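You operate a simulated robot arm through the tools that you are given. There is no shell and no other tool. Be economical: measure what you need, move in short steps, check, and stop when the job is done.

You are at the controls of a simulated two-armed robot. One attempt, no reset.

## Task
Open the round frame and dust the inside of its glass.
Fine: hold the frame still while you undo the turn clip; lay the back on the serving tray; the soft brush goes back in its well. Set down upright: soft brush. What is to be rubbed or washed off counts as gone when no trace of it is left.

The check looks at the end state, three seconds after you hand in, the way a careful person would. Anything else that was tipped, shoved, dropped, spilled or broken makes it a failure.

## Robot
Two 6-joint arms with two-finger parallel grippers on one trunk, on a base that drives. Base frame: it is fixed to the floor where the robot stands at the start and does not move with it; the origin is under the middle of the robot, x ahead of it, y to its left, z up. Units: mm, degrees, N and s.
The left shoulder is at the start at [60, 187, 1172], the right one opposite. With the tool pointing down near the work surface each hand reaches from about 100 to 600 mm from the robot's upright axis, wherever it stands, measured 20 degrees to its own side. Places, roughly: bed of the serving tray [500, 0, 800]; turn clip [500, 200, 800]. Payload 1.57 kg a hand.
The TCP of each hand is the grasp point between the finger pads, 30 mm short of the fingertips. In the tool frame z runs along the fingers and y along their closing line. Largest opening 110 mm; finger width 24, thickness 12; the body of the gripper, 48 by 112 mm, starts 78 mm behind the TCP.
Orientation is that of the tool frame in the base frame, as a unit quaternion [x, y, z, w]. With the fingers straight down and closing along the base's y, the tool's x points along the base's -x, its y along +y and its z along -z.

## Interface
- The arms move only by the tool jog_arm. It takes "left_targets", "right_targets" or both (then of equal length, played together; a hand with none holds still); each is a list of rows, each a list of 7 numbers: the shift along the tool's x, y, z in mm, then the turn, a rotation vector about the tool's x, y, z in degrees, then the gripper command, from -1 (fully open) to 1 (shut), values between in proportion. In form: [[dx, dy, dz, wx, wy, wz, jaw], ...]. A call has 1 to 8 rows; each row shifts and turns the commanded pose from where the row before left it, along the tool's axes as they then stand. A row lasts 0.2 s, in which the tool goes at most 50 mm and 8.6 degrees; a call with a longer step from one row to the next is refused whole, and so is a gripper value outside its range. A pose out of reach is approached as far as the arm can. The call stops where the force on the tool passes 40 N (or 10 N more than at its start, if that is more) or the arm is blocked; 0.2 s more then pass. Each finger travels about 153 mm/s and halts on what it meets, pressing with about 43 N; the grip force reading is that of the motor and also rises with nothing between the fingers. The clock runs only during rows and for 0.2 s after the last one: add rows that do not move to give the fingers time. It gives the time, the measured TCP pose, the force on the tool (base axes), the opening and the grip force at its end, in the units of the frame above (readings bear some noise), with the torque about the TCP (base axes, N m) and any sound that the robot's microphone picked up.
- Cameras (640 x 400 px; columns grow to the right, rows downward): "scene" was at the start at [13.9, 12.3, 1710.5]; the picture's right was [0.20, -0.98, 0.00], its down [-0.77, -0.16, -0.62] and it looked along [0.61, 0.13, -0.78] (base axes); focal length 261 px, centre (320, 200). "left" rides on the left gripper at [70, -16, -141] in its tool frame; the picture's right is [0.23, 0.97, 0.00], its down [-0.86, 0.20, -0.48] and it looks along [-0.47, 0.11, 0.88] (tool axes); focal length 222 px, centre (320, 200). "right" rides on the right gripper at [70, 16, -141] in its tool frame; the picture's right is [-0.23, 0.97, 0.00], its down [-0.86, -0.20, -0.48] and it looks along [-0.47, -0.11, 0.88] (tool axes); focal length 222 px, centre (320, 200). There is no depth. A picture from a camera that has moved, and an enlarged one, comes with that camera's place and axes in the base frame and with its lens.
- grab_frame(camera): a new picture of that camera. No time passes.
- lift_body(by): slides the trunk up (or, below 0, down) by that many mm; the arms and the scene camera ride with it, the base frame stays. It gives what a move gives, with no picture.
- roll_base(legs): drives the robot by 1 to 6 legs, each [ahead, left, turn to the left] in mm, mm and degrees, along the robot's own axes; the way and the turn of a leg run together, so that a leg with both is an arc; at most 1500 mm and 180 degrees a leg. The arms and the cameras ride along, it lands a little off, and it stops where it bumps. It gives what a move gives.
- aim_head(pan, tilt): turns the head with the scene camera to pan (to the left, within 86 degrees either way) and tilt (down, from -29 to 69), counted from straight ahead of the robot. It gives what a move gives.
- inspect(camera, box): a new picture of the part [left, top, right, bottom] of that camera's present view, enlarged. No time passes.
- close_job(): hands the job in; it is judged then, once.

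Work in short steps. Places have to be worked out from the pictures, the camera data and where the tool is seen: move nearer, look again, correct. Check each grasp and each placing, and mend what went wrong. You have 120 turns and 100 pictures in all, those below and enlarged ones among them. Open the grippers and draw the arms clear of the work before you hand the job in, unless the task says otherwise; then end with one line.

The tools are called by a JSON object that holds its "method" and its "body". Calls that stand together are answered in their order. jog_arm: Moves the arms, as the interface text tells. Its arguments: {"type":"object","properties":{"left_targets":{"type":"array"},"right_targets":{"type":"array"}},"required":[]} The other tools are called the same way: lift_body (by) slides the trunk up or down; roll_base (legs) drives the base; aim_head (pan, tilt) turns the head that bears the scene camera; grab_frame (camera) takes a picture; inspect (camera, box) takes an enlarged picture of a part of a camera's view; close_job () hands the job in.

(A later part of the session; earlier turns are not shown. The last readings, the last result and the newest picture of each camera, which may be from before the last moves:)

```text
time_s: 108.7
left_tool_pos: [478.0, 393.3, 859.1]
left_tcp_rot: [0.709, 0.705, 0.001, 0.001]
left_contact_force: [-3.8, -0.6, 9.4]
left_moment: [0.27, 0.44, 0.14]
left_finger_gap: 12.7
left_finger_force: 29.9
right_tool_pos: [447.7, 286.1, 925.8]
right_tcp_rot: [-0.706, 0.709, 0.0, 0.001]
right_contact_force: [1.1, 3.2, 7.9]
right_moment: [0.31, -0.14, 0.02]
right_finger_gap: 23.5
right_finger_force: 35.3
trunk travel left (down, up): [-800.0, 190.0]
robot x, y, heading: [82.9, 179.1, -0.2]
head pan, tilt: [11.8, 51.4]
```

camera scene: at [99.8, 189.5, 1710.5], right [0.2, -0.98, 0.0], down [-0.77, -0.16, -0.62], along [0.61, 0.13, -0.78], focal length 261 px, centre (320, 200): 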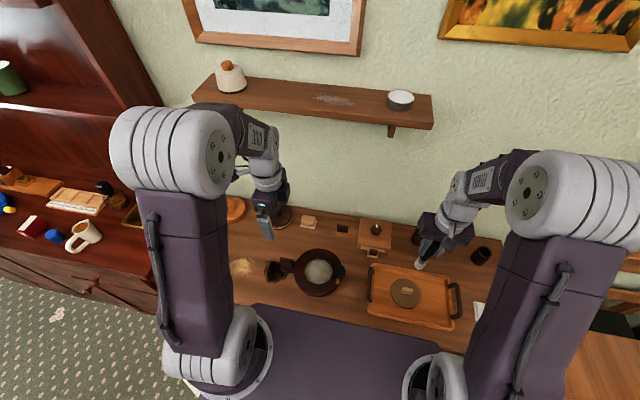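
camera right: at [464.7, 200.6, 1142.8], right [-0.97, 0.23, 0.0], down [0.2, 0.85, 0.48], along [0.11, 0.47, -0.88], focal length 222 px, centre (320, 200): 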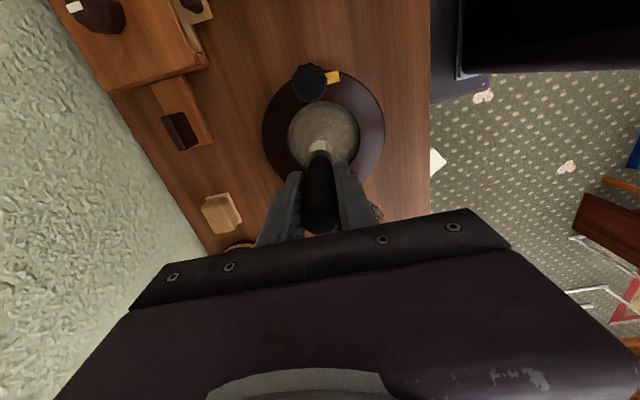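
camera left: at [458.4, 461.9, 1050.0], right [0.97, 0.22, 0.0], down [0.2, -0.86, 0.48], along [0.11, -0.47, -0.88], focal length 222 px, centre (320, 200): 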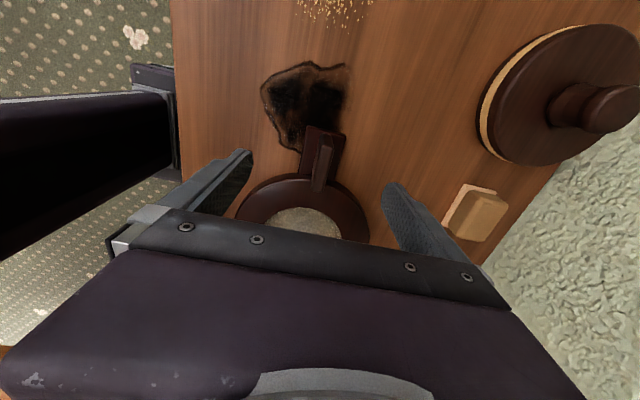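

I lift and go aside to look again at the glass.

{"method": "jog_arm", "body": {"right_targets": [[0, 0, -20, 0, 0, 0, 1], [0, 0, -35, 0, 0, 0, 1], [40, -10, -20, 0, 0, 0, 1], [45, -10, 0, 0, 0, 0, 1], [45, -10, 0, 0, 0, 0, 1], [40, 0, 0, 0, 0, 0, 1], [0, 0, 0, 0, 0, 0, 1]]}}

{"method": "inspect", "body": {"camera": "scene", "box": [250, 220, 410, 320]}}

{"method": "inspect", "body": {"camera": "scene", "box": [297, 244, 341, 284]}}

```text
time_s: 110.3
left_tool_pos: [478.7, 393.9, 858.7]
left_tcp_rot: [0.709, 0.705, 0.001, 0.001]
left_contact_force: [-3.0, -0.3, 12.8]
left_moment: [0.33, 0.45, -0.12]
left_finger_gap: 12.6
left_finger_force: 30.1
right_tool_pos: [477.2, 114.0, 1002.2]
right_tcp_rot: [-0.705, 0.709, 0.001, -0.001]
right_contact_force: [-0.7, 0.2, -1.0]
right_moment: [0.01, -0.01, 0.01]
right_finger_gap: 23.4
right_finger_force: 35.9
trunk travel left (down, up): [-800.0, 190.0]
robot x, y, heading: [87.9, 178.9, -0.5]
head pan, tilt: [11.8, 51.4]
```

```text
4.00 times, centred on (330, 270) of scene
camera zoom: at [97.4, 191.1, 1710.5], right [0.2, -0.98, 0.0], down [-0.76, -0.16, -0.62], along [0.61, 0.13, -0.78], focal length 1044 px, centre (280, -80)
```

zoom: 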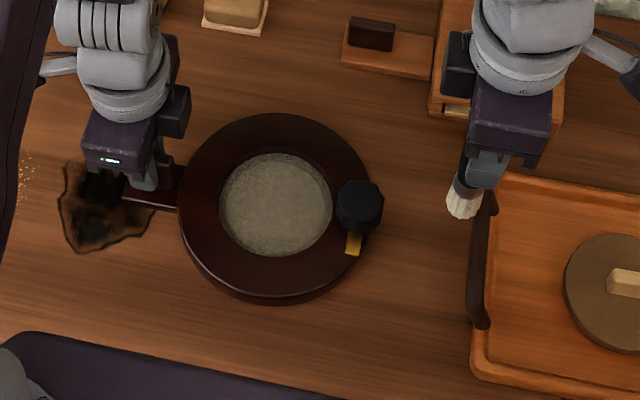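

```text
10.00 times, centred on (319, 264) of scene
camera zoom: at [97.4, 191.1, 1710.5], right [0.2, -0.98, 0.0], down [-0.76, -0.16, -0.62], along [0.61, 0.13, -0.78], focal length 2610 px, centre (330, -440)
```

zoom: 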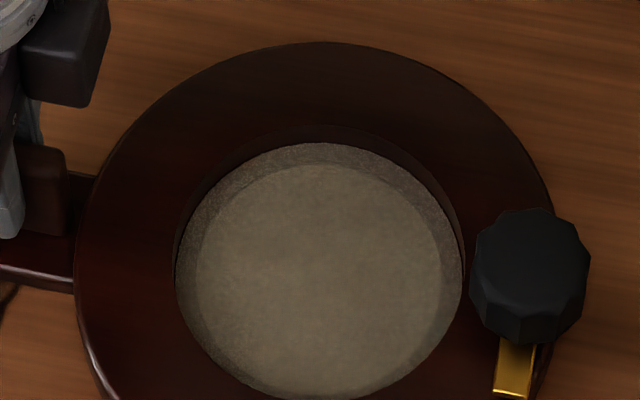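

The last two looks are the same, so either the remaining grey is the glass itself or brushing stalled. I return to the pose of the first close picture (480,271,962) for a direct comparison.

{"method": "jog_arm", "body": {"right_targets": [[-40, 0, 0, 0, 0, 0, 1], [-40, 0, 0, 0, 0, 0, 1], [-40, -2, 0, 0, 0, 0, 1], [-37, -1, 0, 0, 0, 0, 1], [0, 0, 39, 0, 0, 0, 1], [0, 0, 0, 0, 0, 0, 1]]}}

{"method": "inspect", "body": {"camera": "right", "box": [240, 50, 400, 190]}}

```text
time_s: 111.7
left_tool_pos: [478.0, 393.7, 858.6]
left_tcp_rot: [0.709, 0.706, 0.001, 0.0]
left_contact_force: [-0.9, -0.8, 13.5]
left_moment: [-0.04, 0.51, -0.12]
left_finger_gap: 12.9
left_finger_force: 29.4
right_tool_pos: [480.4, 272.1, 962.3]
right_tcp_rot: [-0.705, 0.709, 0.001, -0.001]
right_contact_force: [0.0, 0.6, -0.6]
right_moment: [-0.01, -0.01, 0.0]
right_finger_gap: 23.4
right_finger_force: 35.2
trunk travel left (down, up): [-800.0, 190.0]
robot x, y, heading: [87.2, 178.1, -0.2]
head pan, tilt: [11.8, 51.4]
```

```text
2.86 times, centred on (320, 120) of right
camera zoom: at [464.0, 202.8, 1104.4], right [-0.97, 0.23, 0.0], down [0.21, 0.85, 0.48], along [0.11, 0.47, -0.88], focal length 635 px, centre (320, 429)
```

zoom: 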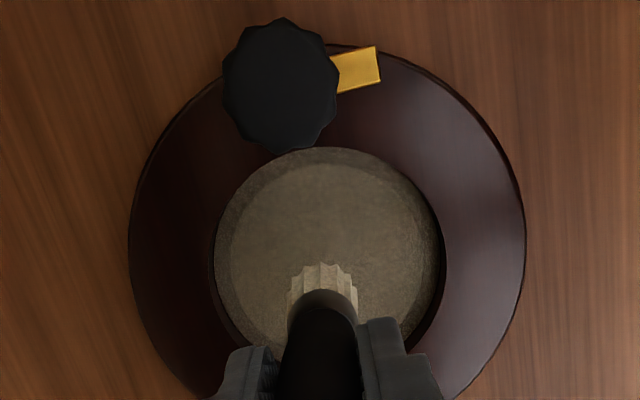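

Inconclusive because of the arm's shade. I move the right hand back to where it was for the pre-brush picture (480,-27,1088) and repeat that exact crop.

{"method": "jog_arm", "body": {"right_targets": [[0, 0, -40, 0, 0, 0, 1], [45, 0, -15, 0, 0, 0, 1], [45, 0, -15, 0, 0, 0, 1], [45, 0, -15, 0, 0, 0, 1], [45, 0, -15, 0, 0, 0, 1], [45, 0, -15, 0, 0, 0, 1], [45, 0, -11, 0, 0, 0, 1], [29, 0, 0, 0, 0, 0, 1]]}}

{"method": "inspect", "body": {"camera": "scene", "box": [250, 220, 410, 320]}}

```text
time_s: 113.5
left_tool_pos: [478.2, 393.0, 858.9]
left_tcp_rot: [0.709, 0.705, 0.002, 0.002]
left_contact_force: [-0.3, 0.2, 13.8]
left_moment: [0.06, 0.33, -0.05]
left_finger_gap: 12.8
left_finger_force: 29.9
right_tool_pos: [480.4, -25.7, 1087.8]
right_tcp_rot: [-0.706, 0.708, 0.001, -0.001]
right_contact_force: [-0.1, 0.4, -0.9]
right_moment: [0.01, 0.01, 0.01]
right_finger_gap: 23.4
right_finger_force: 35.4
trunk travel left (down, up): [-800.0, 190.0]
robot x, y, heading: [85.2, 178.7, -0.1]
head pan, tilt: [11.8, 51.4]
```

```text
4.00 times, centred on (330, 270) of scene
camera zoom: at [98.0, 190.6, 1710.6], right [0.2, -0.98, 0.0], down [-0.77, -0.16, -0.62], along [0.61, 0.13, -0.78], focal length 1044 px, centre (280, -80)
```

zoom: 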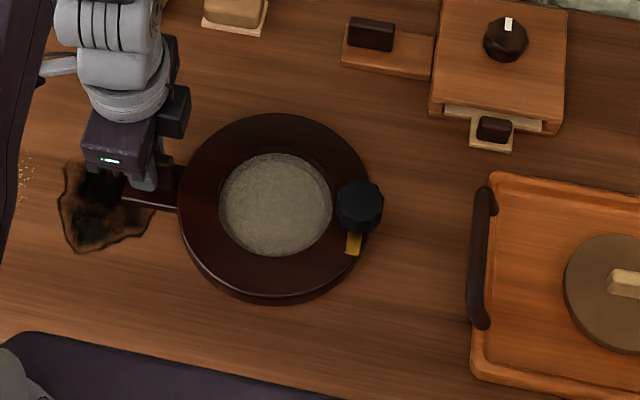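

The bright haze in the middle is gone, the rest is uniform. I take a strong enlargement without arm shade to look for residue.

{"method": "inspect", "body": {"camera": "scene", "box": [303, 256, 335, 286]}}

```text
13.33 times, centred on (319, 271) of scene
camera zoom: at [98.0, 190.6, 1710.6], right [0.2, -0.98, 0.0], down [-0.77, -0.16, -0.62], along [0.61, 0.13, -0.78], focal length 3479 px, centre (333, -747)
```

zoom: 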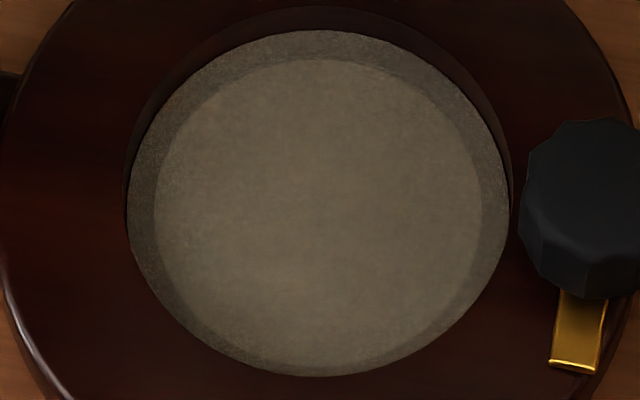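

A grey grain remains, stronger near the edge. I test whether slow strokes with steady press remove it: one slow line along y through the centre.

{"method": "jog_arm", "body": {"right_targets": [[-45, 0, 10, 0, 0, 0, 1], [-45, 0, 10, 0, 0, 0, 1], [-45, 0, 10, 0, 0, 0, 1], [-45, 0, 10, 0, 0, 0, 1], [-45, 0, 20, 0, 0, 0, 1], [-45, 0, 20, 0, 0, 0, 1], [0, 0, 40, 0, 0, 0, 1], [0, 0, 36, 0, 0, 0, 1]]}}

{"method": "jog_arm", "body": {"right_targets": [[0, 0, 3, 0, 0, 0, 1], [0, 0, 2, 0, 0, 0, 1], [0, 0, 1, 0, 0, 0, 1], [0, 0, 0, 0, 0, 0, 1]]}}

```text
time_s: 115.3
left_tool_pos: [477.9, 393.4, 858.9]
left_tcp_rot: [0.709, 0.705, 0.002, 0.001]
left_contact_force: [-1.1, -0.5, 14.8]
left_moment: [-0.1, 0.45, -0.04]
left_finger_gap: 12.8
left_finger_force: 29.2
right_tool_pos: [483.1, 247.4, 929.2]
right_tcp_rot: [-0.705, 0.709, 0.0, -0.001]
right_contact_force: [0.4, 0.4, 0.1]
right_moment: [0.02, 0.04, -0.02]
right_finger_gap: 23.3
right_finger_force: 35.8
trunk travel left (down, up): [-800.0, 190.0]
robot x, y, heading: [85.2, 175.2, -0.0]
head pan, tilt: [11.8, 51.4]
```

```text
time_s: 116.3
left_tool_pos: [478.9, 394.1, 858.9]
left_tcp_rot: [0.709, 0.705, 0.002, 0.001]
left_contact_force: [5.1, -1.0, 0.1]
left_moment: [0.52, 0.41, 0.1]
left_finger_gap: 12.8
left_finger_force: 29.9
right_tool_pos: [483.1, 245.9, 926.7]
right_tcp_rot: [-0.706, 0.709, 0.001, -0.001]
right_contact_force: [-4.5, -1.2, 20.5]
right_moment: [-0.09, 0.46, 0.05]
right_finger_gap: 23.6
right_finger_force: 35.1
trunk travel left (down, up): [-800.0, 190.0]
robot x, y, heading: [84.4, 178.5, -0.3]
head pan, tilt: [11.8, 51.4]
```

20 N press. Slow stroke to +y and back.

{"method": "jog_arm", "body": {"right_targets": [[-7.5, 0, -0.7, 0, 0, 0, 1], [-7.5, 0, 0, 0, 0, 0, 1], [-7.5, 0, 0, 0, 0, 0, 1], [-7.5, 0, 0, 0, 0, 0, 1], [-7.5, 0, 0, 0, 0, 0, 1], [-7.5, 0, 0, 0, 0, 0, 1], [-7.5, 0, 0, 0, 0, 0, 1], [-7.5, 0, 0, 0, 0, 0, 1]]}}

{"method": "jog_arm", "body": {"right_targets": [[7.5, 0, 0, 0, 0, 0, 1], [7.5, 0, 0, 0, 0, 0, 1], [7.5, 0, 0, 0, 0, 0, 1], [7.5, 0, 0, 0, 0, 0, 1], [7.5, 0, 0, 0, 0, 0, 1], [7.5, 0, 0, 0, 0, 0, 1], [7.5, 0, 0, 0, 0, 0, 1], [7.5, 0, 0, 0, 0, 0, 1]]}}

{"method": "inspect", "body": {"camera": "scene", "box": [303, 256, 335, 286]}}

```text
time_s: 118.1
left_tool_pos: [477.7, 394.0, 859.5]
left_tcp_rot: [0.71, 0.704, 0.002, 0.001]
left_contact_force: [-0.8, 1.4, 9.2]
left_moment: [-0.12, 0.38, 0.11]
left_finger_gap: 12.7
left_finger_force: 30.2
right_tool_pos: [480.3, 304.3, 926.1]
right_tcp_rot: [-0.705, 0.709, 0.002, -0.001]
right_contact_force: [0.1, -2.6, 4.8]
right_moment: [-0.23, -0.03, -0.03]
right_finger_gap: 23.2
right_finger_force: 35.7
trunk travel left (down, up): [-800.0, 190.0]
robot x, y, heading: [86.8, 179.1, -0.3]
head pan, tilt: [11.8, 51.4]
```

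```text
time_s: 119.9
left_tool_pos: [477.1, 392.7, 859.5]
left_tcp_rot: [0.709, 0.705, 0.001, 0.001]
left_contact_force: [-1.2, -4.0, 6.3]
left_moment: [0.28, 0.43, 0.11]
left_finger_gap: 12.9
left_finger_force: 29.9
right_tool_pos: [482.0, 245.6, 926.6]
right_tcp_rot: [-0.705, 0.709, 0.001, 0.0]
right_contact_force: [0.2, 2.7, 8.3]
right_moment: [0.39, -0.02, 0.03]
right_finger_gap: 23.3
right_finger_force: 35.5
trunk travel left (down, up): [-800.0, 190.0]
robot x, y, heading: [84.0, 178.3, -0.4]
head pan, tilt: [11.8, 51.4]
```

```text
13.33 times, centred on (319, 271) of scene
camera zoom: at [97.7, 191.2, 1710.6], right [0.2, -0.98, 0.0], down [-0.77, -0.16, -0.62], along [0.61, 0.13, -0.78], focal length 3479 px, centre (333, -747)
```

zoom: 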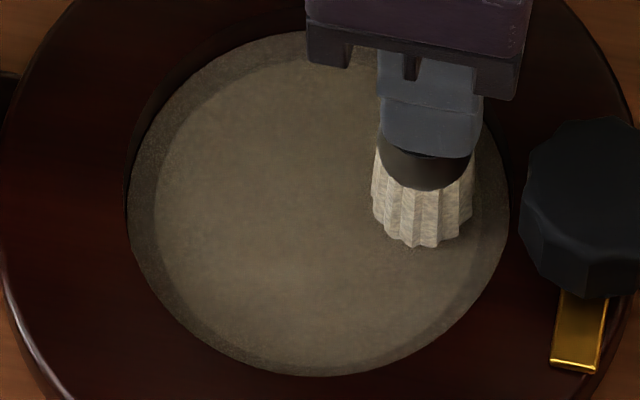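

No streak shows, while smooth inner area versus grainy rim suggests residue only at the edge. I re-estimated the glass: centre ≈(477,276), radius ≈52, so my rings were a bit small and off. I sweep a 38 mm ring about that centre (first half).

{"method": "jog_arm", "body": {"right_targets": [[8, 5, 0.4, 0, 0, 0, 1], [-2.9, -14.5, 0, 0, 0, 0, 1], [-8.2, -12.4, 0, 0, 0, 0, 1], [-12.4, -8.2, 0, 0, 0, 0, 1], [-14.5, -2.9, 0, 0, 0, 0, 1], [-14.5, 2.9, 0, 0, 0, 0, 1], [-12.4, 8.2, 0, 0, 0, 0, 1], [-7, 12.4, 0, 0, 0, 0, 1]]}}

```text
time_s: 121.7
left_tool_pos: [477.3, 393.6, 858.3]
left_tcp_rot: [0.709, 0.705, 0.001, 0.002]
left_contact_force: [-2.9, 2.9, 4.3]
left_moment: [-0.26, 0.24, 0.16]
left_finger_gap: 12.6
left_finger_force: 29.4
right_tool_pos: [493.1, 309.7, 927.0]
right_tcp_rot: [-0.706, 0.708, 0.0, 0.0]
right_contact_force: [3.9, -1.6, 9.6]
right_moment: [-0.14, -0.4, -0.01]
right_finger_gap: 23.1
right_finger_force: 35.7
trunk travel left (down, up): [-800.0, 190.0]
robot x, y, heading: [84.5, 180.5, -0.6]
head pan, tilt: [11.8, 51.4]
```

No wall contact. Second half.

{"method": "jog_arm", "body": {"right_targets": [[-1.5, 16, 0, 0, 0, 0, 1], [2, 14.5, 0, 0, 0, 0, 1], [7, 12.4, 0, 0, 0, 0, 1], [12.4, 8.2, 0, 0, 0, 0, 1], [14.5, 2.9, 0, 0, 0, 0, 1], [14.5, -2.9, 0, 0, 0, 0, 1], [12.4, -8.2, 0, 0, 0, 0, 1], [8.2, -12.4, 0, 0, 0, 0, 1]]}}

{"method": "inspect", "body": {"camera": "scene", "box": [303, 256, 335, 286]}}

```text
time_s: 123.5
left_tool_pos: [477.3, 394.2, 858.0]
left_tcp_rot: [0.709, 0.705, 0.001, 0.001]
left_contact_force: [1.1, -5.3, -1.4]
left_moment: [0.25, 0.56, 0.1]
left_finger_gap: 12.7
left_finger_force: 29.7
right_tool_pos: [460.9, 239.3, 925.2]
right_tcp_rot: [-0.705, 0.709, 0.0, -0.002]
right_contact_force: [-4.7, 2.6, 16.0]
right_moment: [0.42, 0.51, 0.02]
right_finger_gap: 23.2
right_finger_force: 35.8
trunk travel left (down, up): [-800.0, 190.0]
robot x, y, heading: [85.8, 179.1, -0.1]
head pan, tilt: [11.8, 51.4]
```

```text
13.33 times, centred on (319, 271) of scene
camera zoom: at [97.2, 191.5, 1710.6], right [0.2, -0.98, 0.0], down [-0.76, -0.16, -0.62], along [0.61, 0.12, -0.78], focal length 3479 px, centre (333, -747)
```

zoom: 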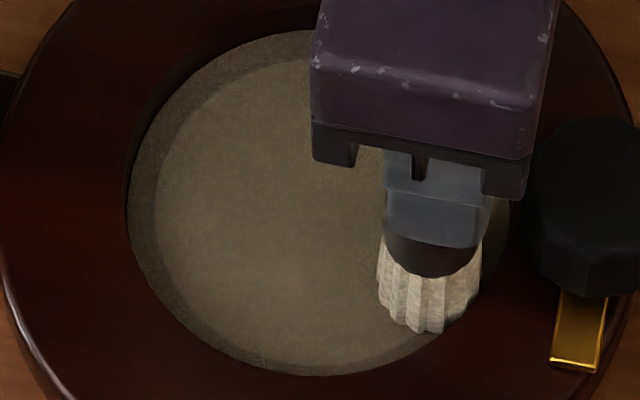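

The rim grain has lessened. I run the 38 mm ring again, then rings of 26 and 12 mm about the corrected centre.

{"method": "jog_arm", "body": {"right_targets": [[1.3, -16, -0.4, 0, 0, 0, 1], [-2.9, -14.5, 0, 0, 0, 0, 1], [-8.2, -12.4, 0, 0, 0, 0, 1], [-12.4, -8.2, 0, 0, 0, 0, 1], [-14.5, -2.9, 0, 0, 0, 0, 1], [-14.5, 2.9, 0, 0, 0, 0, 1], [-12.4, 8.2, 0, 0, 0, 0, 1], [-6, 12.4, 0, 0, 0, 0, 1]]}}

{"method": "jog_arm", "body": {"right_targets": [[-1.5, 16, 0, 0, 0, 0, 1], [2, 14.5, 0, 0, 0, 0, 1], [7, 12.4, 0, 0, 0, 0, 1], [12.4, 8.2, 0, 0, 0, 0, 1], [14.5, 2.9, 0, 0, 0, 0, 1], [14.5, -2.9, 0, 0, 0, 0, 1], [12.4, -8.2, 0, 0, 0, 0, 1], [8.2, -12.4, 0, 0, 0, 0, 1]]}}

{"method": "jog_arm", "body": {"right_targets": [[-12.7, -6, 0, 0, 0, 0, 1], [0, -19.9, 0, 0, 0, 0, 1], [-14.1, -14.1, 0, 0, 0, 0, 1], [-19.9, 0, 0, 0, 0, 0, 1], [-14.1, 14.1, 0, 0, 0, 0, 1], [0, 19.9, 0, 0, 0, 0, 1], [14.1, 14.1, 0, 0, 0, 0, 1], [19.9, 0, 0, 0, 0, 0, 1]]}}

{"method": "jog_arm", "body": {"right_targets": [[14.1, -14.1, 0, 0, 0, 0, 1], [-13, -5.3, 0, 0, 0, 0, 1], [0, -9.2, 0, 0, 0, 0, 1], [-6.4, -6.4, 0, 0, 0, 0, 1], [-9.2, 0, 0, 0, 0, 0, 1], [-6.4, 6.4, 0, 0, 0, 0, 1], [0, 9.2, 0, 0, 0, 0, 1], [6.4, 6.4, 0, 0, 0, 0, 1]]}}

```text
time_s: 125.3
left_tool_pos: [477.1, 394.4, 859.9]
left_tcp_rot: [0.709, 0.706, 0.001, 0.0]
left_contact_force: [-2.9, 1.0, 7.5]
left_moment: [-0.27, 0.32, 0.16]
left_finger_gap: 12.8
left_finger_force: 29.1
right_tool_pos: [492.6, 309.0, 926.6]
right_tcp_rot: [-0.705, 0.709, 0.001, 0.0]
right_contact_force: [2.2, -0.3, 6.0]
right_moment: [-0.03, -0.28, 0.03]
right_finger_gap: 23.1
right_finger_force: 35.9
trunk travel left (down, up): [-800.0, 190.0]
robot x, y, heading: [84.4, 180.6, -0.4]
head pan, tilt: [11.8, 51.4]
```

```text
time_s: 127.1
left_tool_pos: [477.9, 394.2, 859.1]
left_tcp_rot: [0.709, 0.706, 0.001, 0.001]
left_contact_force: [-3.6, 0.8, 10.4]
left_moment: [-0.04, 0.45, 0.03]
left_finger_gap: 13.1
left_finger_force: 29.3
right_tool_pos: [461.6, 238.0, 927.9]
right_tcp_rot: [-0.706, 0.709, 0.002, -0.001]
right_contact_force: [-1.1, 0.3, -0.3]
right_moment: [-0.03, -0.01, 0.04]
right_finger_gap: 23.1
right_finger_force: 35.7
trunk travel left (down, up): [-800.0, 190.0]
robot x, y, heading: [84.0, 178.1, -0.0]
head pan, tilt: [11.8, 51.4]
```

```text
time_s: 128.9
left_tool_pos: [478.4, 392.9, 858.6]
left_tcp_rot: [0.709, 0.706, 0.001, 0.0]
left_contact_force: [-1.5, -1.4, 7.3]
left_moment: [0.27, 0.44, -0.02]
left_finger_gap: 12.9
left_finger_force: 29.7
right_tool_pos: [453.2, 265.5, 926.9]
right_tcp_rot: [-0.705, 0.709, 0.0, -0.001]
right_contact_force: [-0.6, 2.3, 4.7]
right_moment: [0.22, 0.06, 0.04]
right_finger_gap: 23.4
right_finger_force: 35.5
trunk travel left (down, up): [-800.0, 190.0]
robot x, y, heading: [86.2, 176.7, -0.2]
head pan, tilt: [11.8, 51.4]
```

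```text
time_s: 130.7
left_tool_pos: [478.4, 394.9, 859.7]
left_tcp_rot: [0.709, 0.705, 0.002, 0.002]
left_contact_force: [-1.7, -0.1, 8.7]
left_moment: [-0.06, 0.37, -0.03]
left_finger_gap: 12.8
left_finger_force: 30.1
right_tool_pos: [465.6, 280.4, 926.5]
right_tcp_rot: [-0.705, 0.709, 0.0, -0.001]
right_contact_force: [0.2, 1.7, 1.8]
right_moment: [0.06, -0.06, 0.02]
right_finger_gap: 23.5
right_finger_force: 35.4
trunk travel left (down, up): [-800.0, 190.0]
robot x, y, heading: [87.2, 174.3, -0.3]
head pan, tilt: [11.8, 51.4]
```

Press got light. I lift aside to the reference pose and compare again.

{"method": "jog_arm", "body": {"right_targets": [[0, 0, -40, 0, 0, 0, 1], [0, 0, -35, 0, 0, 0, 1], [45, -5, -15, 0, 0, 0, 1], [45, -5, -15, 0, 0, 0, 1], [45, -5, -15, 0, 0, 0, 1], [45, 0, -15, 0, 0, 0, 1], [45, 0, -15, 0, 0, 0, 1], [45, 0, -11, 0, 0, 0, 1]]}}

{"method": "jog_arm", "body": {"right_targets": [[36, 0, 0, 0, 0, 0, 1], [0, 0, 0, 0, 0, 0, 1]]}}

{"method": "inspect", "body": {"camera": "scene", "box": [303, 256, 335, 286]}}

```text
time_s: 132.5
left_tool_pos: [478.6, 394.2, 858.5]
left_tcp_rot: [0.709, 0.705, 0.001, 0.0]
left_contact_force: [-1.2, -0.1, 9.6]
left_moment: [0.14, 0.24, -0.06]
left_finger_gap: 13.1
left_finger_force: 30.1
right_tool_pos: [478.8, 6.5, 1085.4]
right_tcp_rot: [-0.706, 0.708, 0.002, -0.001]
right_contact_force: [0.0, 0.3, -0.8]
right_moment: [0.02, 0.02, 0.03]
right_finger_gap: 23.2
right_finger_force: 35.5
trunk travel left (down, up): [-800.0, 190.0]
robot x, y, heading: [81.4, 177.6, -0.2]
head pan, tilt: [11.8, 51.4]
```

```text
time_s: 133.1
left_tool_pos: [479.2, 393.8, 857.8]
left_tcp_rot: [0.709, 0.705, 0.002, 0.0]
left_contact_force: [0.4, -1.6, 8.7]
left_moment: [0.15, 0.38, -0.08]
left_finger_gap: 13.0
left_finger_force: 29.8
right_tool_pos: [478.9, -26.4, 1084.8]
right_tcp_rot: [-0.705, 0.709, 0.0, -0.001]
right_contact_force: [-0.4, -0.9, -0.2]
right_moment: [0.04, -0.01, -0.01]
right_finger_gap: 23.4
right_finger_force: 35.5
trunk travel left (down, up): [-800.0, 190.0]
robot x, y, heading: [86.3, 178.5, -0.2]
head pan, tilt: [11.8, 51.4]
```

```text
13.33 times, centred on (319, 271) of scene
camera zoom: at [98.4, 190.8, 1710.5], right [0.2, -0.98, 0.0], down [-0.77, -0.16, -0.62], along [0.61, 0.13, -0.78], focal length 3479 px, centre (333, -747)
```

zoom: 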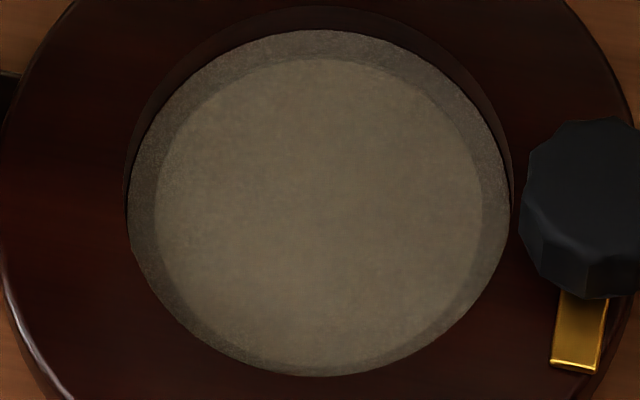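

Nearly unchanged, a little less grain at the rim. I zoom much closer on a strip from rim to centre to see what the grain is.

{"method": "inspect", "body": {"camera": "scene", "box": [308, 257, 320, 265]}}

```text
16.00 times, centred on (314, 261) of scene
camera zoom: at [98.4, 190.8, 1710.5], right [0.2, -0.98, 0.0], down [-0.77, -0.16, -0.62], along [0.61, 0.13, -0.78], focal length 4175 px, centre (416, -776)
```

zoom: 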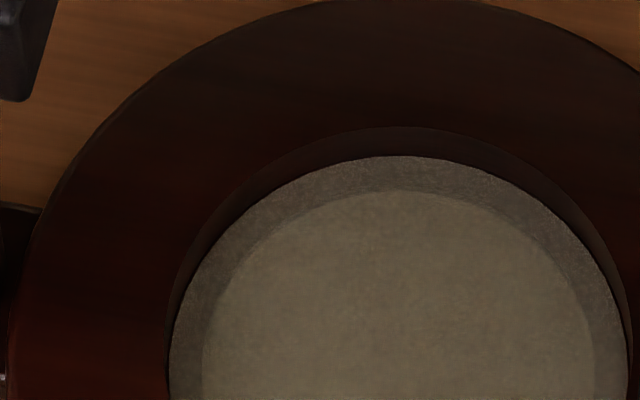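

The grey veil still covers lip and middle alike, so dust likely remains thinly. I go back for a firmer local scrub on one side to see what removes it.

{"method": "jog_arm", "body": {"right_targets": [[-45, 0, 10, 0, 0, 0, 1], [-45, 0, 10, 0, 0, 0, 1], [-45, 0, 10, 0, 0, 0, 1], [-45, 0, 10, 0, 0, 0, 1], [-45, 0, 20, 0, 0, 0, 1], [-45, 0, 20, 0, 0, 0, 1], [0, 0, 40, 0, 0, 0, 1], [0, 0, 36, 0, 0, 0, 1]]}}

{"method": "jog_arm", "body": {"right_targets": [[0, 0, 3, 0, 0, 0, 1], [0, 0, 1.5, 0, 0, 0, 1], [0, 0, 0, 0, 0, 0, 1], [0, 0, 0, 0, 0, 0, 1]]}}

```text
time_s: 134.9
left_tool_pos: [478.3, 394.3, 859.0]
left_tcp_rot: [0.709, 0.705, 0.001, 0.001]
left_contact_force: [-1.2, 0.4, 8.9]
left_moment: [0.24, 0.42, -0.04]
left_finger_gap: 12.7
left_finger_force: 29.4
right_tool_pos: [483.1, 244.0, 931.2]
right_tcp_rot: [-0.705, 0.709, 0.001, -0.001]
right_contact_force: [0.0, 0.2, -1.2]
right_moment: [-0.03, -0.03, -0.03]
right_finger_gap: 23.3
right_finger_force: 35.4
trunk travel left (down, up): [-800.0, 190.0]
robot x, y, heading: [86.2, 176.5, -0.4]
head pan, tilt: [11.8, 51.4]
```

```text
time_s: 135.9
left_tool_pos: [477.9, 393.9, 857.9]
left_tcp_rot: [0.709, 0.705, 0.001, 0.001]
left_contact_force: [0.1, 2.7, 10.9]
left_moment: [0.26, 0.37, -0.01]
left_finger_gap: 12.8
left_finger_force: 29.5
right_tool_pos: [482.4, 242.5, 927.7]
right_tcp_rot: [-0.705, 0.709, 0.001, -0.001]
right_contact_force: [0.0, 0.0, 0.3]
right_moment: [-0.02, 0.02, 0.01]
right_finger_gap: 23.2
right_finger_force: 35.1
trunk travel left (down, up): [-800.0, 190.0]
robot x, y, heading: [86.8, 181.7, -0.1]
head pan, tilt: [11.8, 51.4]
```

No contact yet here; I lower 2.5 mm and scrub back and forth along x.

{"method": "jog_arm", "body": {"right_targets": [[-6, 0, 1.5, 0, 0, 0, 1], [0, 0, 1.2, 0, 0, 0, 1], [0, 13, 0, 0, 0, 0, 1], [0, -13, 0, 0, 0, 0, 1], [0, -13, 0, 0, 0, 0, 1], [0, 13, 0, 0, 0, 0, 1], [0, 13, 0, 0, 0, 0, 1], [0, -13, 0, 0, 0, 0, 1]]}}

{"method": "jog_arm", "body": {"right_targets": [[0, -13, 0.5, 0, 0, 0, 1], [0, 13, 0, 0, 0, 0, 1], [0, 13, 0, 0, 0, 0, 1], [0, -13, 0, 0, 0, 0, 1], [0, -13, 0, 0, 0, 0, 1], [0, 13, 0, 0, 0, 0, 1], [0, 13, 0, 0, 0, 0, 1], [0, -13, 0, 0, 0, 0, 1]]}}

```text
time_s: 137.1
left_tool_pos: [477.0, 394.2, 859.5]
left_tcp_rot: [0.708, 0.706, 0.002, 0.002]
left_contact_force: [1.3, 1.9, 1.6]
left_moment: [-0.22, 0.62, 0.21]
left_finger_gap: 12.9
left_finger_force: 29.9
right_tool_pos: [492.2, 250.3, 925.6]
right_tcp_rot: [-0.706, 0.709, 0.002, -0.003]
right_contact_force: [-2.8, -2.0, 13.4]
right_moment: [-0.13, 0.29, -0.01]
right_finger_gap: 23.6
right_finger_force: 35.6
trunk travel left (down, up): [-800.0, 190.0]
robot x, y, heading: [83.6, 179.9, -0.3]
head pan, tilt: [11.8, 51.4]
stopped in row 6 (right hand): the force on the tool passed its limit (the readings are from after the stop); the commanded pose is now the measured one
```

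```text
time_s: 138.2
left_tool_pos: [477.7, 393.9, 858.8]
left_tcp_rot: [0.708, 0.706, 0.002, 0.002]
left_contact_force: [-0.9, 3.8, 7.1]
left_moment: [-0.23, 0.87, 0.24]
left_finger_gap: 12.8
left_finger_force: 29.4
right_tool_pos: [493.7, 251.3, 925.9]
right_tcp_rot: [-0.705, 0.709, 0.002, -0.005]
right_contact_force: [-3.0, -2.0, 13.2]
right_moment: [-0.18, 0.26, -0.02]
right_finger_gap: 23.5
right_finger_force: 35.4
trunk travel left (down, up): [-800.0, 190.0]
robot x, y, heading: [82.3, 182.7, -0.2]
head pan, tilt: [11.8, 51.4]
stopped in row 5 (right hand): the force on the tool passed its limit (the readings are from after the stop); the commanded pose is now the measured one
```

Hard scrubbing done at the −y side; I lift, move off and look for a local difference.

{"method": "jog_arm", "body": {"right_targets": [[0, 0, -30, 0, 0, 0, 1], [0, 0, -45, 0, 0, 0, 1], [45, 0, -15, 0, 0, 0, 1], [45, 0, -15, 0, 0, 0, 1], [45, 0, -15, 0, 0, 0, 1], [45, 0, -15, 0, 0, 0, 1], [45, 0, -15, 0, 0, 0, 1], [45, 0, -11, 0, 0, 0, 1]]}}

{"method": "inspect", "body": {"camera": "scene", "box": [303, 256, 335, 286]}}

```text
time_s: 140.1
left_tool_pos: [478.4, 393.3, 858.7]
left_tcp_rot: [0.709, 0.705, 0.004, 0.003]
left_contact_force: [-4.9, 1.7, 18.1]
left_moment: [0.19, 0.6, -0.2]
left_finger_gap: 12.6
left_finger_force: 30.2
right_tool_pos: [493.2, -20.3, 1090.1]
right_tcp_rot: [-0.706, 0.709, 0.003, -0.004]
right_contact_force: [-0.7, -0.5, -0.9]
right_moment: [0.04, -0.02, 0.01]
right_finger_gap: 23.1
right_finger_force: 35.5
trunk travel left (down, up): [-800.0, 190.0]
robot x, y, heading: [83.0, 179.5, -0.2]
head pan, tilt: [11.8, 51.4]
```

```text
13.33 times, centred on (319, 271) of scene
camera zoom: at [96.8, 190.3, 1710.5], right [0.2, -0.98, 0.0], down [-0.76, -0.16, -0.63], along [0.61, 0.13, -0.78], focal length 3479 px, centre (333, -747)
```

zoom: 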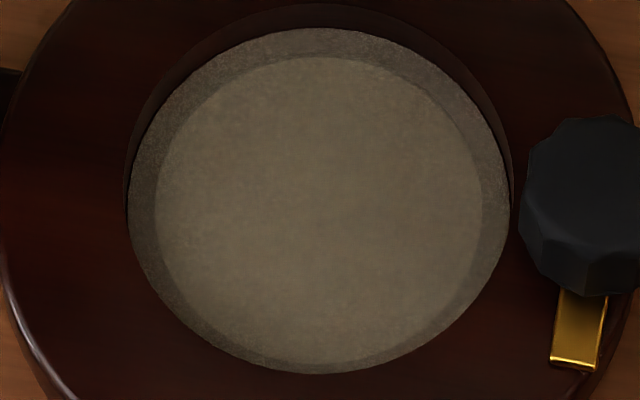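

The hard-scrubbed −y side is smooth and no different from the middle, while grain still shows at the +y and +x rim, so removal is local and those edges remain. To reach the +y edge I release and raise the left hand, then bring the brush there.

{"method": "jog_arm", "body": {"left_targets": [[0, 0, -1, 0, 0, 0, 0.5], [0, 0, 0, 0, 0, 0, 0.2], [0, 0, -25, 0, 0, 0, 0], [0, 0, -45, 0, 0, 0, -1], [20, 0, -45, 0, 0, 0, -1], [40, 0, -25, 0, 0, 0, -1], [40, 0, -25, 0, 0, 0, -1], [40, 0, -25, 0, 0, 0, -1]]}}

{"method": "jog_arm", "body": {"right_targets": [[-40, 2, 8, 0, 0, 0, 1], [-40, 2, 8, 0, 0, 0, 1], [-40, 2, 8, 0, 0, 0, 1], [-40, 2, 8, 0, 0, 0, 1], [-40, 2, 8, 0, 0, 0, 1], [-40, 2, 8, 0, 0, 0, 1], [-40, 2, 8, 0, 0, 0, 1], [-40, 2, 8, 0, 0, 0, 1]]}}

{"method": "jog_arm", "body": {"right_targets": [[0, 0, 45, 0, 0, 0, 1], [0, 0, 45, 0, 0, 0, 1], [0, 0, 6, 0, 0, 0, 1], [0, 0, 1.5, 0, 0, 0, 1], [0, 0, 0, 0, 0, 0, 1]]}}

```text
time_s: 141.8
left_tool_pos: [480.2, 535.8, 1049.5]
left_tcp_rot: [0.709, 0.706, 0.002, 0.001]
left_contact_force: [0.1, 0.5, -0.3]
left_moment: [-0.02, 0.0, 0.02]
left_finger_gap: 110.0
left_finger_force: 0.1
right_tool_pos: [496.4, -18.6, 1089.7]
right_tcp_rot: [-0.705, 0.71, 0.002, -0.006]
right_contact_force: [0.5, 0.8, -0.4]
right_moment: [-0.01, 0.0, 0.02]
right_finger_gap: 23.2
right_finger_force: 35.5
trunk travel left (down, up): [-800.0, 190.0]
robot x, y, heading: [88.2, 181.9, -0.6]
head pan, tilt: [11.8, 51.4]
```

```text
time_s: 143.7
left_tool_pos: [481.1, 535.1, 1049.2]
left_tcp_rot: [0.71, 0.705, 0.003, 0.002]
left_contact_force: [-0.8, -0.1, 0.1]
left_moment: [-0.01, -0.01, 0.04]
left_finger_gap: 109.9
left_finger_force: 0.0
right_tool_pos: [478.8, 303.5, 1020.3]
right_tcp_rot: [-0.704, 0.71, 0.002, -0.005]
right_contact_force: [-0.9, 1.0, -0.8]
right_moment: [-0.04, 0.02, -0.01]
right_finger_gap: 23.2
right_finger_force: 35.8
trunk travel left (down, up): [-800.0, 190.0]
robot x, y, heading: [85.6, 181.4, -0.1]
head pan, tilt: [11.8, 51.4]
```

```text
time_s: 144.8
left_tool_pos: [477.5, 532.5, 1052.0]
left_tcp_rot: [0.709, 0.705, 0.003, 0.002]
left_contact_force: [-0.5, 0.2, 0.1]
left_moment: [0.01, 0.0, 0.01]
left_finger_gap: 110.1
left_finger_force: 0.0
right_tool_pos: [479.4, 300.6, 927.3]
right_tcp_rot: [-0.705, 0.71, 0.001, -0.001]
right_contact_force: [5.0, 0.9, 35.1]
right_moment: [0.14, -0.52, 0.01]
right_finger_gap: 23.4
right_finger_force: 36.0
trunk travel left (down, up): [-800.0, 190.0]
robot x, y, heading: [84.8, 180.7, -0.5]
head pan, tilt: [11.8, 51.4]
```

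35 N; I ease 1.3 mm and sweep the +y to +x rim arc at 39 mm.

{"method": "jog_arm", "body": {"right_targets": [[0, 0, -1.3, 0, 0, 0, 1], [-7.2, 1.2, 0, 0, 0, 0, 1], [-7.2, 1.2, 0, 0, 0, 0, 1], [3, -14.9, 0, 0, 0, 0, 1], [8.4, -12.7, 0, 0, 0, 0, 1], [12.7, -8.4, 0, 0, 0, 0, 1], [14.9, -3, 0, 0, 0, 0, 1]]}}

```text
time_s: 146.4
left_tool_pos: [478.7, 535.1, 1049.7]
left_tcp_rot: [0.708, 0.706, 0.003, 0.002]
left_contact_force: [1.3, -0.3, 0.0]
left_moment: [-0.04, 0.05, 0.0]
left_finger_gap: 109.8
left_finger_force: 0.1
right_tool_pos: [514.2, 276.8, 925.7]
right_tcp_rot: [-0.705, 0.709, 0.0, -0.003]
right_contact_force: [-0.9, 8.4, 21.3]
right_moment: [1.11, 0.05, 0.03]
right_finger_gap: 23.1
right_finger_force: 35.6
trunk travel left (down, up): [-800.0, 190.0]
robot x, y, heading: [84.3, 176.4, -0.3]
head pan, tilt: [11.8, 51.4]
```

Smooth. I sweep back over +y to the −x side.

{"method": "jog_arm", "body": {"right_targets": [[-14.9, 3, -0.3, 0, 0, 0, 1], [-12.7, 8.4, 0, 0, 0, 0, 1], [-8.4, 12.7, 0, 0, 0, 0, 1], [-3, 14.9, 0, 0, 0, 0, 1], [3, 14.9, 0, 0, 0, 0, 1], [8.4, 12.7, 0, 0, 0, 0, 1], [12.7, 8.4, 0, 0, 0, 0, 1], [14.9, 3, 0, 0, 0, 0, 1]]}}

{"method": "inspect", "body": {"camera": "scene", "box": [303, 256, 335, 286]}}

```text
time_s: 148.2
left_tool_pos: [479.4, 535.3, 1050.8]
left_tcp_rot: [0.708, 0.706, 0.003, 0.003]
left_contact_force: [-0.3, 1.0, -0.5]
left_moment: [-0.01, -0.01, 0.02]
left_finger_gap: 110.0
left_finger_force: 0.1
right_tool_pos: [435.9, 277.3, 927.0]
right_tcp_rot: [-0.704, 0.71, 0.003, -0.005]
right_contact_force: [0.0, 5.9, 12.6]
right_moment: [0.66, 0.01, 0.01]
right_finger_gap: 23.5
right_finger_force: 35.4
trunk travel left (down, up): [-800.0, 190.0]
robot x, y, heading: [81.8, 182.6, -0.1]
head pan, tilt: [11.8, 51.4]
```

```text
13.33 times, centred on (319, 271) of scene
camera zoom: at [98.0, 192.3, 1710.5], right [0.2, -0.98, 0.0], down [-0.77, -0.16, -0.62], along [0.61, 0.12, -0.78], focal length 3479 px, centre (333, -747)
```

zoom: 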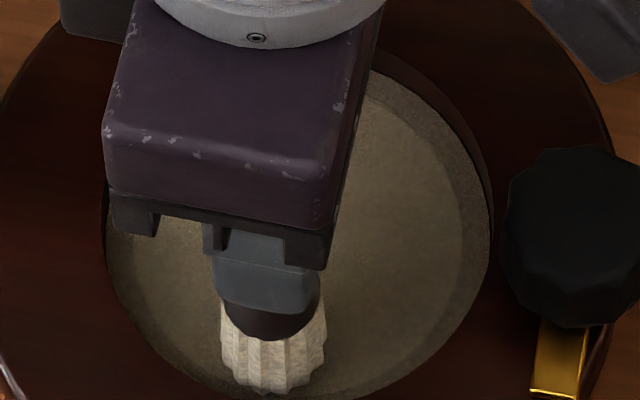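

The unheld frame slid ~9 mm (centre now ≈(468,281)). I finish a gentle 37 mm ring about the new centre with lighter press.

{"method": "jog_arm", "body": {"right_targets": [[10, 2, -0.4, 0, 0, 0, 1], [12, -8, 0, 0, 0, 0, 1], [8, -12, 0, 0, 0, 0, 1], [3, -14, 0, 0, 0, 0, 1], [-3, -14, 0, 0, 0, 0, 1], [-8, -12, 0, 0, 0, 0, 1], [-12, -8, 0, 0, 0, 0, 1], [-14, -3, 0, 0, 0, 0, 1]]}}

{"method": "jog_arm", "body": {"right_targets": [[-14, 3, 0, 0, 0, 0, 1], [-12, 8, 0, 0, 0, 0, 1], [-8, 12, 0, 0, 0, 0, 1], [-3, 14, 0, 0, 0, 0, 1], [3, 14, 0, 0, 0, 0, 1], [8, 12, 0, 0, 0, 0, 1], [12, 8, 0, 0, 0, 0, 1], [14, 3, 0, 0, 0, 0, 1]]}}

{"method": "jog_arm", "body": {"right_targets": [[0, -17, -30, 0, 0, 0, 1], [0, -17, -45, 0, 0, 0, 1], [45, 0, -15, 0, 0, 0, 1], [45, 0, -15, 0, 0, 0, 1], [45, 0, -15, 0, 0, 0, 1], [45, 0, -15, 0, 0, 0, 1], [45, 0, -15, 0, 0, 0, 1], [45, 0, -11, 0, 0, 0, 1]]}}

{"method": "inspect", "body": {"camera": "scene", "box": [301, 258, 333, 288]}}

```text
time_s: 150.1
left_tool_pos: [479.0, 533.8, 1050.2]
left_tcp_rot: [0.709, 0.706, 0.002, 0.002]
left_contact_force: [-0.1, -0.6, -0.4]
left_moment: [0.02, 0.02, 0.01]
left_finger_gap: 110.2
left_finger_force: 0.1
right_tool_pos: [506.4, 279.1, 926.6]
right_tcp_rot: [-0.704, 0.71, 0.002, -0.005]
right_contact_force: [-0.2, -1.9, 4.5]
right_moment: [-0.15, -0.11, -0.03]
right_finger_gap: 23.5
right_finger_force: 35.6
trunk travel left (down, up): [-800.0, 190.0]
robot x, y, heading: [86.9, 183.9, -0.5]
head pan, tilt: [11.8, 51.4]
```

```text
time_s: 151.8
left_tool_pos: [480.5, 533.3, 1050.3]
left_tcp_rot: [0.708, 0.706, 0.002, 0.001]
left_contact_force: [-0.3, 1.1, -0.2]
left_moment: [0.05, 0.03, 0.01]
left_finger_gap: 110.0
left_finger_force: 0.0
right_tool_pos: [433.4, 280.4, 926.7]
right_tcp_rot: [-0.705, 0.71, 0.003, -0.005]
right_contact_force: [0.2, -0.7, 0.9]
right_moment: [-0.03, 0.02, 0.01]
right_finger_gap: 23.4
right_finger_force: 35.8
trunk travel left (down, up): [-800.0, 190.0]
robot x, y, heading: [84.0, 174.9, -0.3]
head pan, tilt: [11.8, 51.4]
```

```text
time_s: 153.7
left_tool_pos: [480.4, 532.9, 1049.7]
left_tcp_rot: [0.708, 0.706, 0.002, 0.001]
left_contact_force: [0.3, -0.4, 0.5]
left_moment: [0.04, -0.01, 0.01]
left_finger_gap: 110.1
left_finger_force: 0.0
right_tool_pos: [466.6, 12.7, 1087.6]
right_tcp_rot: [-0.705, 0.709, 0.004, -0.004]
right_contact_force: [0.1, 0.3, -0.1]
right_moment: [0.04, -0.02, 0.02]
right_finger_gap: 23.1
right_finger_force: 35.5
trunk travel left (down, up): [-800.0, 190.0]
robot x, y, heading: [85.0, 176.1, -0.4]
head pan, tilt: [11.8, 51.4]
```

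```text
13.33 times, centred on (317, 273) of scene
camera zoom: at [99.0, 190.0, 1710.5], right [0.2, -0.98, 0.0], down [-0.77, -0.16, -0.62], along [0.61, 0.13, -0.78], focal length 3479 px, centre (360, -773)
```

zoom: 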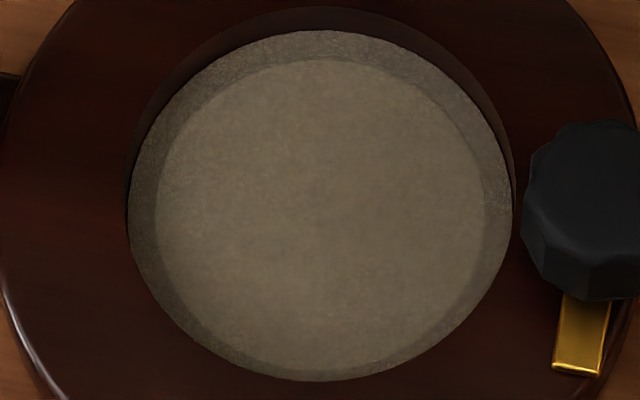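

Still the same look everywhere, so later passes change nothing visible. For an independent check I put the left camera at its pre-brush pose (478,391,1140) and compare.

{"method": "jog_arm", "body": {"left_targets": [[-36, 0, -22, 0, 0, 0, -1], [-36, 0, -22, 0, 0, 0, -1], [-36, 0, -22, 0, 0, 0, -1], [-34, 0, -24, 0, 0, 0, -1], [0, 0, 0, 0, 0, 0, -1]]}}

{"method": "grab_frame", "body": {"camera": "left"}}

```text
time_s: 154.8
left_tool_pos: [477.5, 393.3, 1141.0]
left_tcp_rot: [0.708, 0.706, 0.002, 0.002]
left_contact_force: [0.3, -0.8, 0.0]
left_moment: [-0.01, 0.02, -0.03]
left_finger_gap: 109.8
left_finger_force: 0.0
right_tool_pos: [466.9, 13.8, 1089.5]
right_tcp_rot: [-0.705, 0.709, 0.003, -0.005]
right_contact_force: [-0.1, -1.3, -0.1]
right_moment: [-0.01, 0.05, 0.02]
right_finger_gap: 23.2
right_finger_force: 36.0
trunk travel left (down, up): [-800.0, 190.0]
robot x, y, heading: [85.0, 182.3, -0.1]
head pan, tilt: [11.8, 51.4]
```

```text
4 pictures are left
camera left: at [459.4, 462.4, 1281.3], right [0.97, 0.22, 0.01], down [0.19, -0.86, 0.48], along [0.11, -0.47, -0.88], focal length 222 px, centre (320, 200)
```

left: 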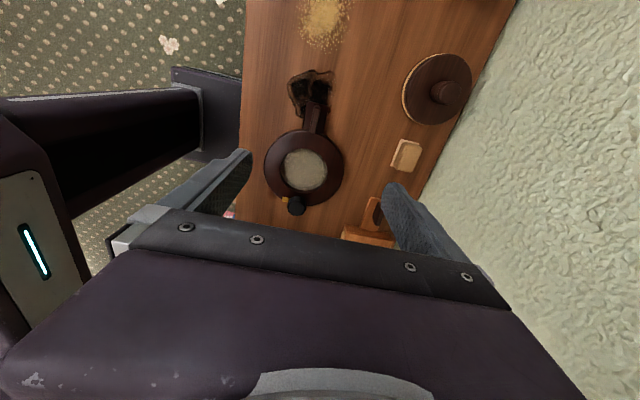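

Brushing has covered the whole glass many times with firm contact; no streaks or local residue are visible, so I take it as clean. Now the brush returns: rotate the right hand back, drive right, and approach its well.

{"method": "jog_arm", "body": {"right_targets": [[0, 0, 0, 0, 0, 8.5, 1], [0, 0, 0, 0, 0, 8.5, 1], [0, 0, 0, 0, 0, 8.5, 1], [0, 0, 0, 0, 0, 8.5, 1], [0, 0, 0, 0, 0, 8.5, 1], [0, 0, 0, 0, 0, 8.5, 1], [0, 0, 0, 0, 0, 8.5, 1], [0, 0, 0, 0, 0, 8.5, 1]]}}

{"method": "jog_arm", "body": {"right_targets": [[0, 0, 0, 0, 0, 8, 1], [0, 0, 0, 0, 0, 8, 1], [0, 0, 0, 0, 0, 6, 1], [0, 0, 0, 0, 0, 0, 1]]}}

{"method": "roll_base", "body": {"legs": [[0, -275, 0]]}}

{"method": "jog_arm", "body": {"right_targets": [[0, 0, 0, 0, 0, 0, 1]]}}

```text
time_s: 156.7
left_tool_pos: [476.8, 393.3, 1140.4]
left_tcp_rot: [0.708, 0.706, 0.003, 0.002]
left_contact_force: [-0.2, 0.0, 0.0]
left_moment: [-0.01, 0.0, -0.01]
left_finger_gap: 110.3
left_finger_force: 0.0
right_tool_pos: [467.3, 11.0, 1088.3]
right_tcp_rot: [-0.187, 0.982, -0.001, -0.005]
right_contact_force: [-0.1, 0.2, -0.5]
right_moment: [0.02, 0.02, 0.0]
right_finger_gap: 23.5
right_finger_force: 35.0
trunk travel left (down, up): [-800.0, 190.0]
robot x, y, heading: [87.3, 182.1, -0.4]
head pan, tilt: [11.8, 51.4]
```

```text
time_s: 157.7
left_tool_pos: [477.9, 392.7, 1138.7]
left_tcp_rot: [0.708, 0.706, 0.002, 0.002]
left_contact_force: [0.2, -0.2, 0.7]
left_moment: [-0.01, 0.02, -0.03]
left_finger_gap: 109.9
left_finger_force: 0.0
right_tool_pos: [466.5, 11.3, 1088.9]
right_tcp_rot: [0.004, 1.0, -0.002, -0.005]
right_contact_force: [0.0, -0.5, -0.6]
right_moment: [0.0, 0.02, 0.01]
right_finger_gap: 23.3
right_finger_force: 34.9
trunk travel left (down, up): [-800.0, 190.0]
robot x, y, heading: [85.5, 180.3, -0.4]
head pan, tilt: [11.8, 51.4]
```

```text
time_s: 159.6
left_tool_pos: [476.2, 116.8, 1139.5]
left_tcp_rot: [0.71, 0.704, 0.001, 0.003]
left_contact_force: [1.0, -0.3, 0.4]
left_moment: [0.0, 0.04, 0.0]
left_finger_gap: 110.3
left_finger_force: 0.0
right_tool_pos: [464.8, -265.2, 1089.8]
right_tcp_rot: [0.005, 1.0, -0.003, -0.005]
right_contact_force: [-0.1, 0.0, -1.0]
right_moment: [-0.03, 0.01, -0.01]
right_finger_gap: 23.3
right_finger_force: 36.0
trunk travel left (down, up): [-800.0, 190.0]
robot x, y, heading: [82.7, -99.5, -0.5]
head pan, tilt: [11.8, 51.4]
```

```text
time_s: 160.0
left_tool_pos: [476.1, 115.1, 1140.4]
left_tcp_rot: [0.71, 0.704, 0.002, 0.001]
left_contact_force: [0.1, -0.5, -0.1]
left_moment: [-0.02, -0.02, 0.01]
left_finger_gap: 109.9
left_finger_force: 0.1
right_tool_pos: [463.9, -266.9, 1089.3]
right_tcp_rot: [0.005, 1.0, -0.002, -0.005]
right_contact_force: [0.1, 0.5, 0.4]
right_moment: [0.01, 0.0, 0.02]
right_finger_gap: 23.5
right_finger_force: 35.3
trunk travel left (down, up): [-800.0, 190.0]
robot x, y, heading: [79.6, -96.2, -0.3]
head pan, tilt: [11.8, 51.4]
```

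I bring the brush over its well (647.5,-300.5) at z≈1008 and check with one picture.

{"method": "jog_arm", "body": {"right_targets": [[-37, -6.7, 0, 0, 0, 0, 1], [-37, -6.7, 0, 0, 0, 0, 1], [-37, -6.7, 0, 0, 0, 0, 1], [-37, -6.7, 0, 0, 0, 0, 1], [-36.5, -6.7, 0, 0, 0, 0, 1], [0, 0, 40, 0, 0, 0, 1], [0, 0, 41, 0, 0, 0, 1], [0, 0, 0, 0, 0, 0, 1]]}}

{"method": "grab_frame", "body": {"camera": "right"}}

```text
time_s: 161.8
left_tool_pos: [476.7, 115.3, 1139.0]
left_tcp_rot: [0.709, 0.705, 0.002, 0.001]
left_contact_force: [-0.3, -0.8, 0.1]
left_moment: [0.01, -0.01, 0.06]
left_finger_gap: 110.1
left_finger_force: 0.1
right_tool_pos: [648.9, -302.1, 1007.1]
right_tcp_rot: [0.005, 1.0, -0.001, -0.005]
right_contact_force: [0.2, -0.1, -0.3]
right_moment: [0.01, -0.01, 0.0]
right_finger_gap: 23.5
right_finger_force: 35.5
trunk travel left (down, up): [-800.0, 190.0]
robot x, y, heading: [84.0, -100.1, -0.5]
head pan, tilt: [11.8, 51.4]
```

```text
3 pictures are left
camera right: at [580.3, -284.2, 1149.3], right [0.24, 0.97, -0.01], down [0.86, -0.21, 0.47], along [0.46, -0.12, -0.88], focal length 222 px, centre (320, 200)
```

right: 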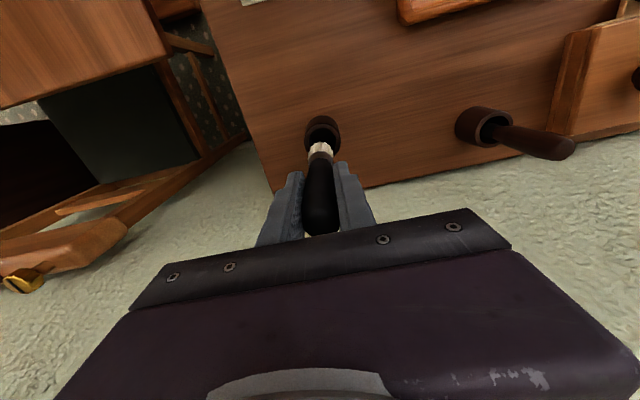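

Well mouth ≈(645,-298), within tolerance. I lower slowly into it and feel for the bottom near z≈910.

{"method": "jog_arm", "body": {"right_targets": [[1, 2, 30, 0, 0, 0, 1], [0, 0, 30, 0, 0, 0, 1], [0, 0, 20, 0, 0, 0, 1], [0, 0, 8, 0, 0, 0, 1], [0, 0, 4, 0, 0, 0, 1], [0, 0, 0, 0, 0, 0, 1]]}}

```text
time_s: 163.0
left_tool_pos: [473.1, 116.6, 1141.6]
left_tcp_rot: [0.711, 0.703, 0.004, 0.003]
left_contact_force: [1.0, 0.6, 0.6]
left_moment: [0.0, 0.0, -0.03]
left_finger_gap: 110.0
left_finger_force: 0.0
right_tool_pos: [646.5, -301.5, 923.4]
right_tcp_rot: [0.005, 1.0, -0.004, 0.002]
right_contact_force: [-10.4, -0.2, 34.3]
right_moment: [0.08, 1.13, 0.05]
right_finger_gap: 23.1
right_finger_force: 35.8
trunk travel left (down, up): [-800.0, 190.0]
robot x, y, heading: [85.4, -98.6, -0.7]
head pan, tilt: [11.8, 51.4]
stopped in row 5 (right hand): the force on the tool passed its limit (the readings are from after the stop); the commanded pose is now the measured one
```

It met resistance at 923 with −x side force, probably rubbing the wall. I raise 8 mm, shift −2 mm in x, and retry.

{"method": "jog_arm", "body": {"right_targets": [[0, 0, -8, 0, 0, 0, 1], [3, 1, 0, 0, 0, 0, 1], [0, 0, 4, 0, 0, 0, 1], [0, 0, 3, 0, 0, 0, 1], [0, 0, 3, 0, 0, 0, 1], [0, 0, 0, 0, 0, 0, 1]]}}

{"method": "inspect", "body": {"camera": "scene", "box": [340, 180, 440, 260]}}

```text
time_s: 164.4
left_tool_pos: [470.4, 116.0, 1141.1]
left_tcp_rot: [0.71, 0.704, 0.004, 0.003]
left_contact_force: [-0.3, -1.3, 0.3]
left_moment: [-0.01, -0.01, 0.01]
left_finger_gap: 110.1
left_finger_force: 0.1
right_tool_pos: [645.2, -299.5, 924.3]
right_tcp_rot: [0.005, 1.0, -0.004, 0.007]
right_contact_force: [0.4, -2.3, 43.5]
right_moment: [-0.25, -0.14, -0.02]
right_finger_gap: 23.4
right_finger_force: 35.7
trunk travel left (down, up): [-800.0, 190.0]
robot x, y, heading: [84.9, -97.0, -0.4]
head pan, tilt: [11.8, 51.4]
```

```text
5.00 times, centred on (390, 220) of scene
camera zoom: at [89.0, -82.0, 1711.1], right [0.2, -0.98, 0.0], down [-0.76, -0.15, -0.63], along [0.62, 0.12, -0.78], focal length 1305 px, centre (-30, 100)
```

zoom: 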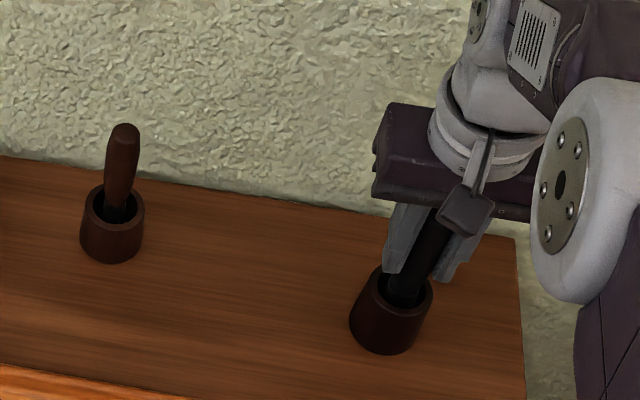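

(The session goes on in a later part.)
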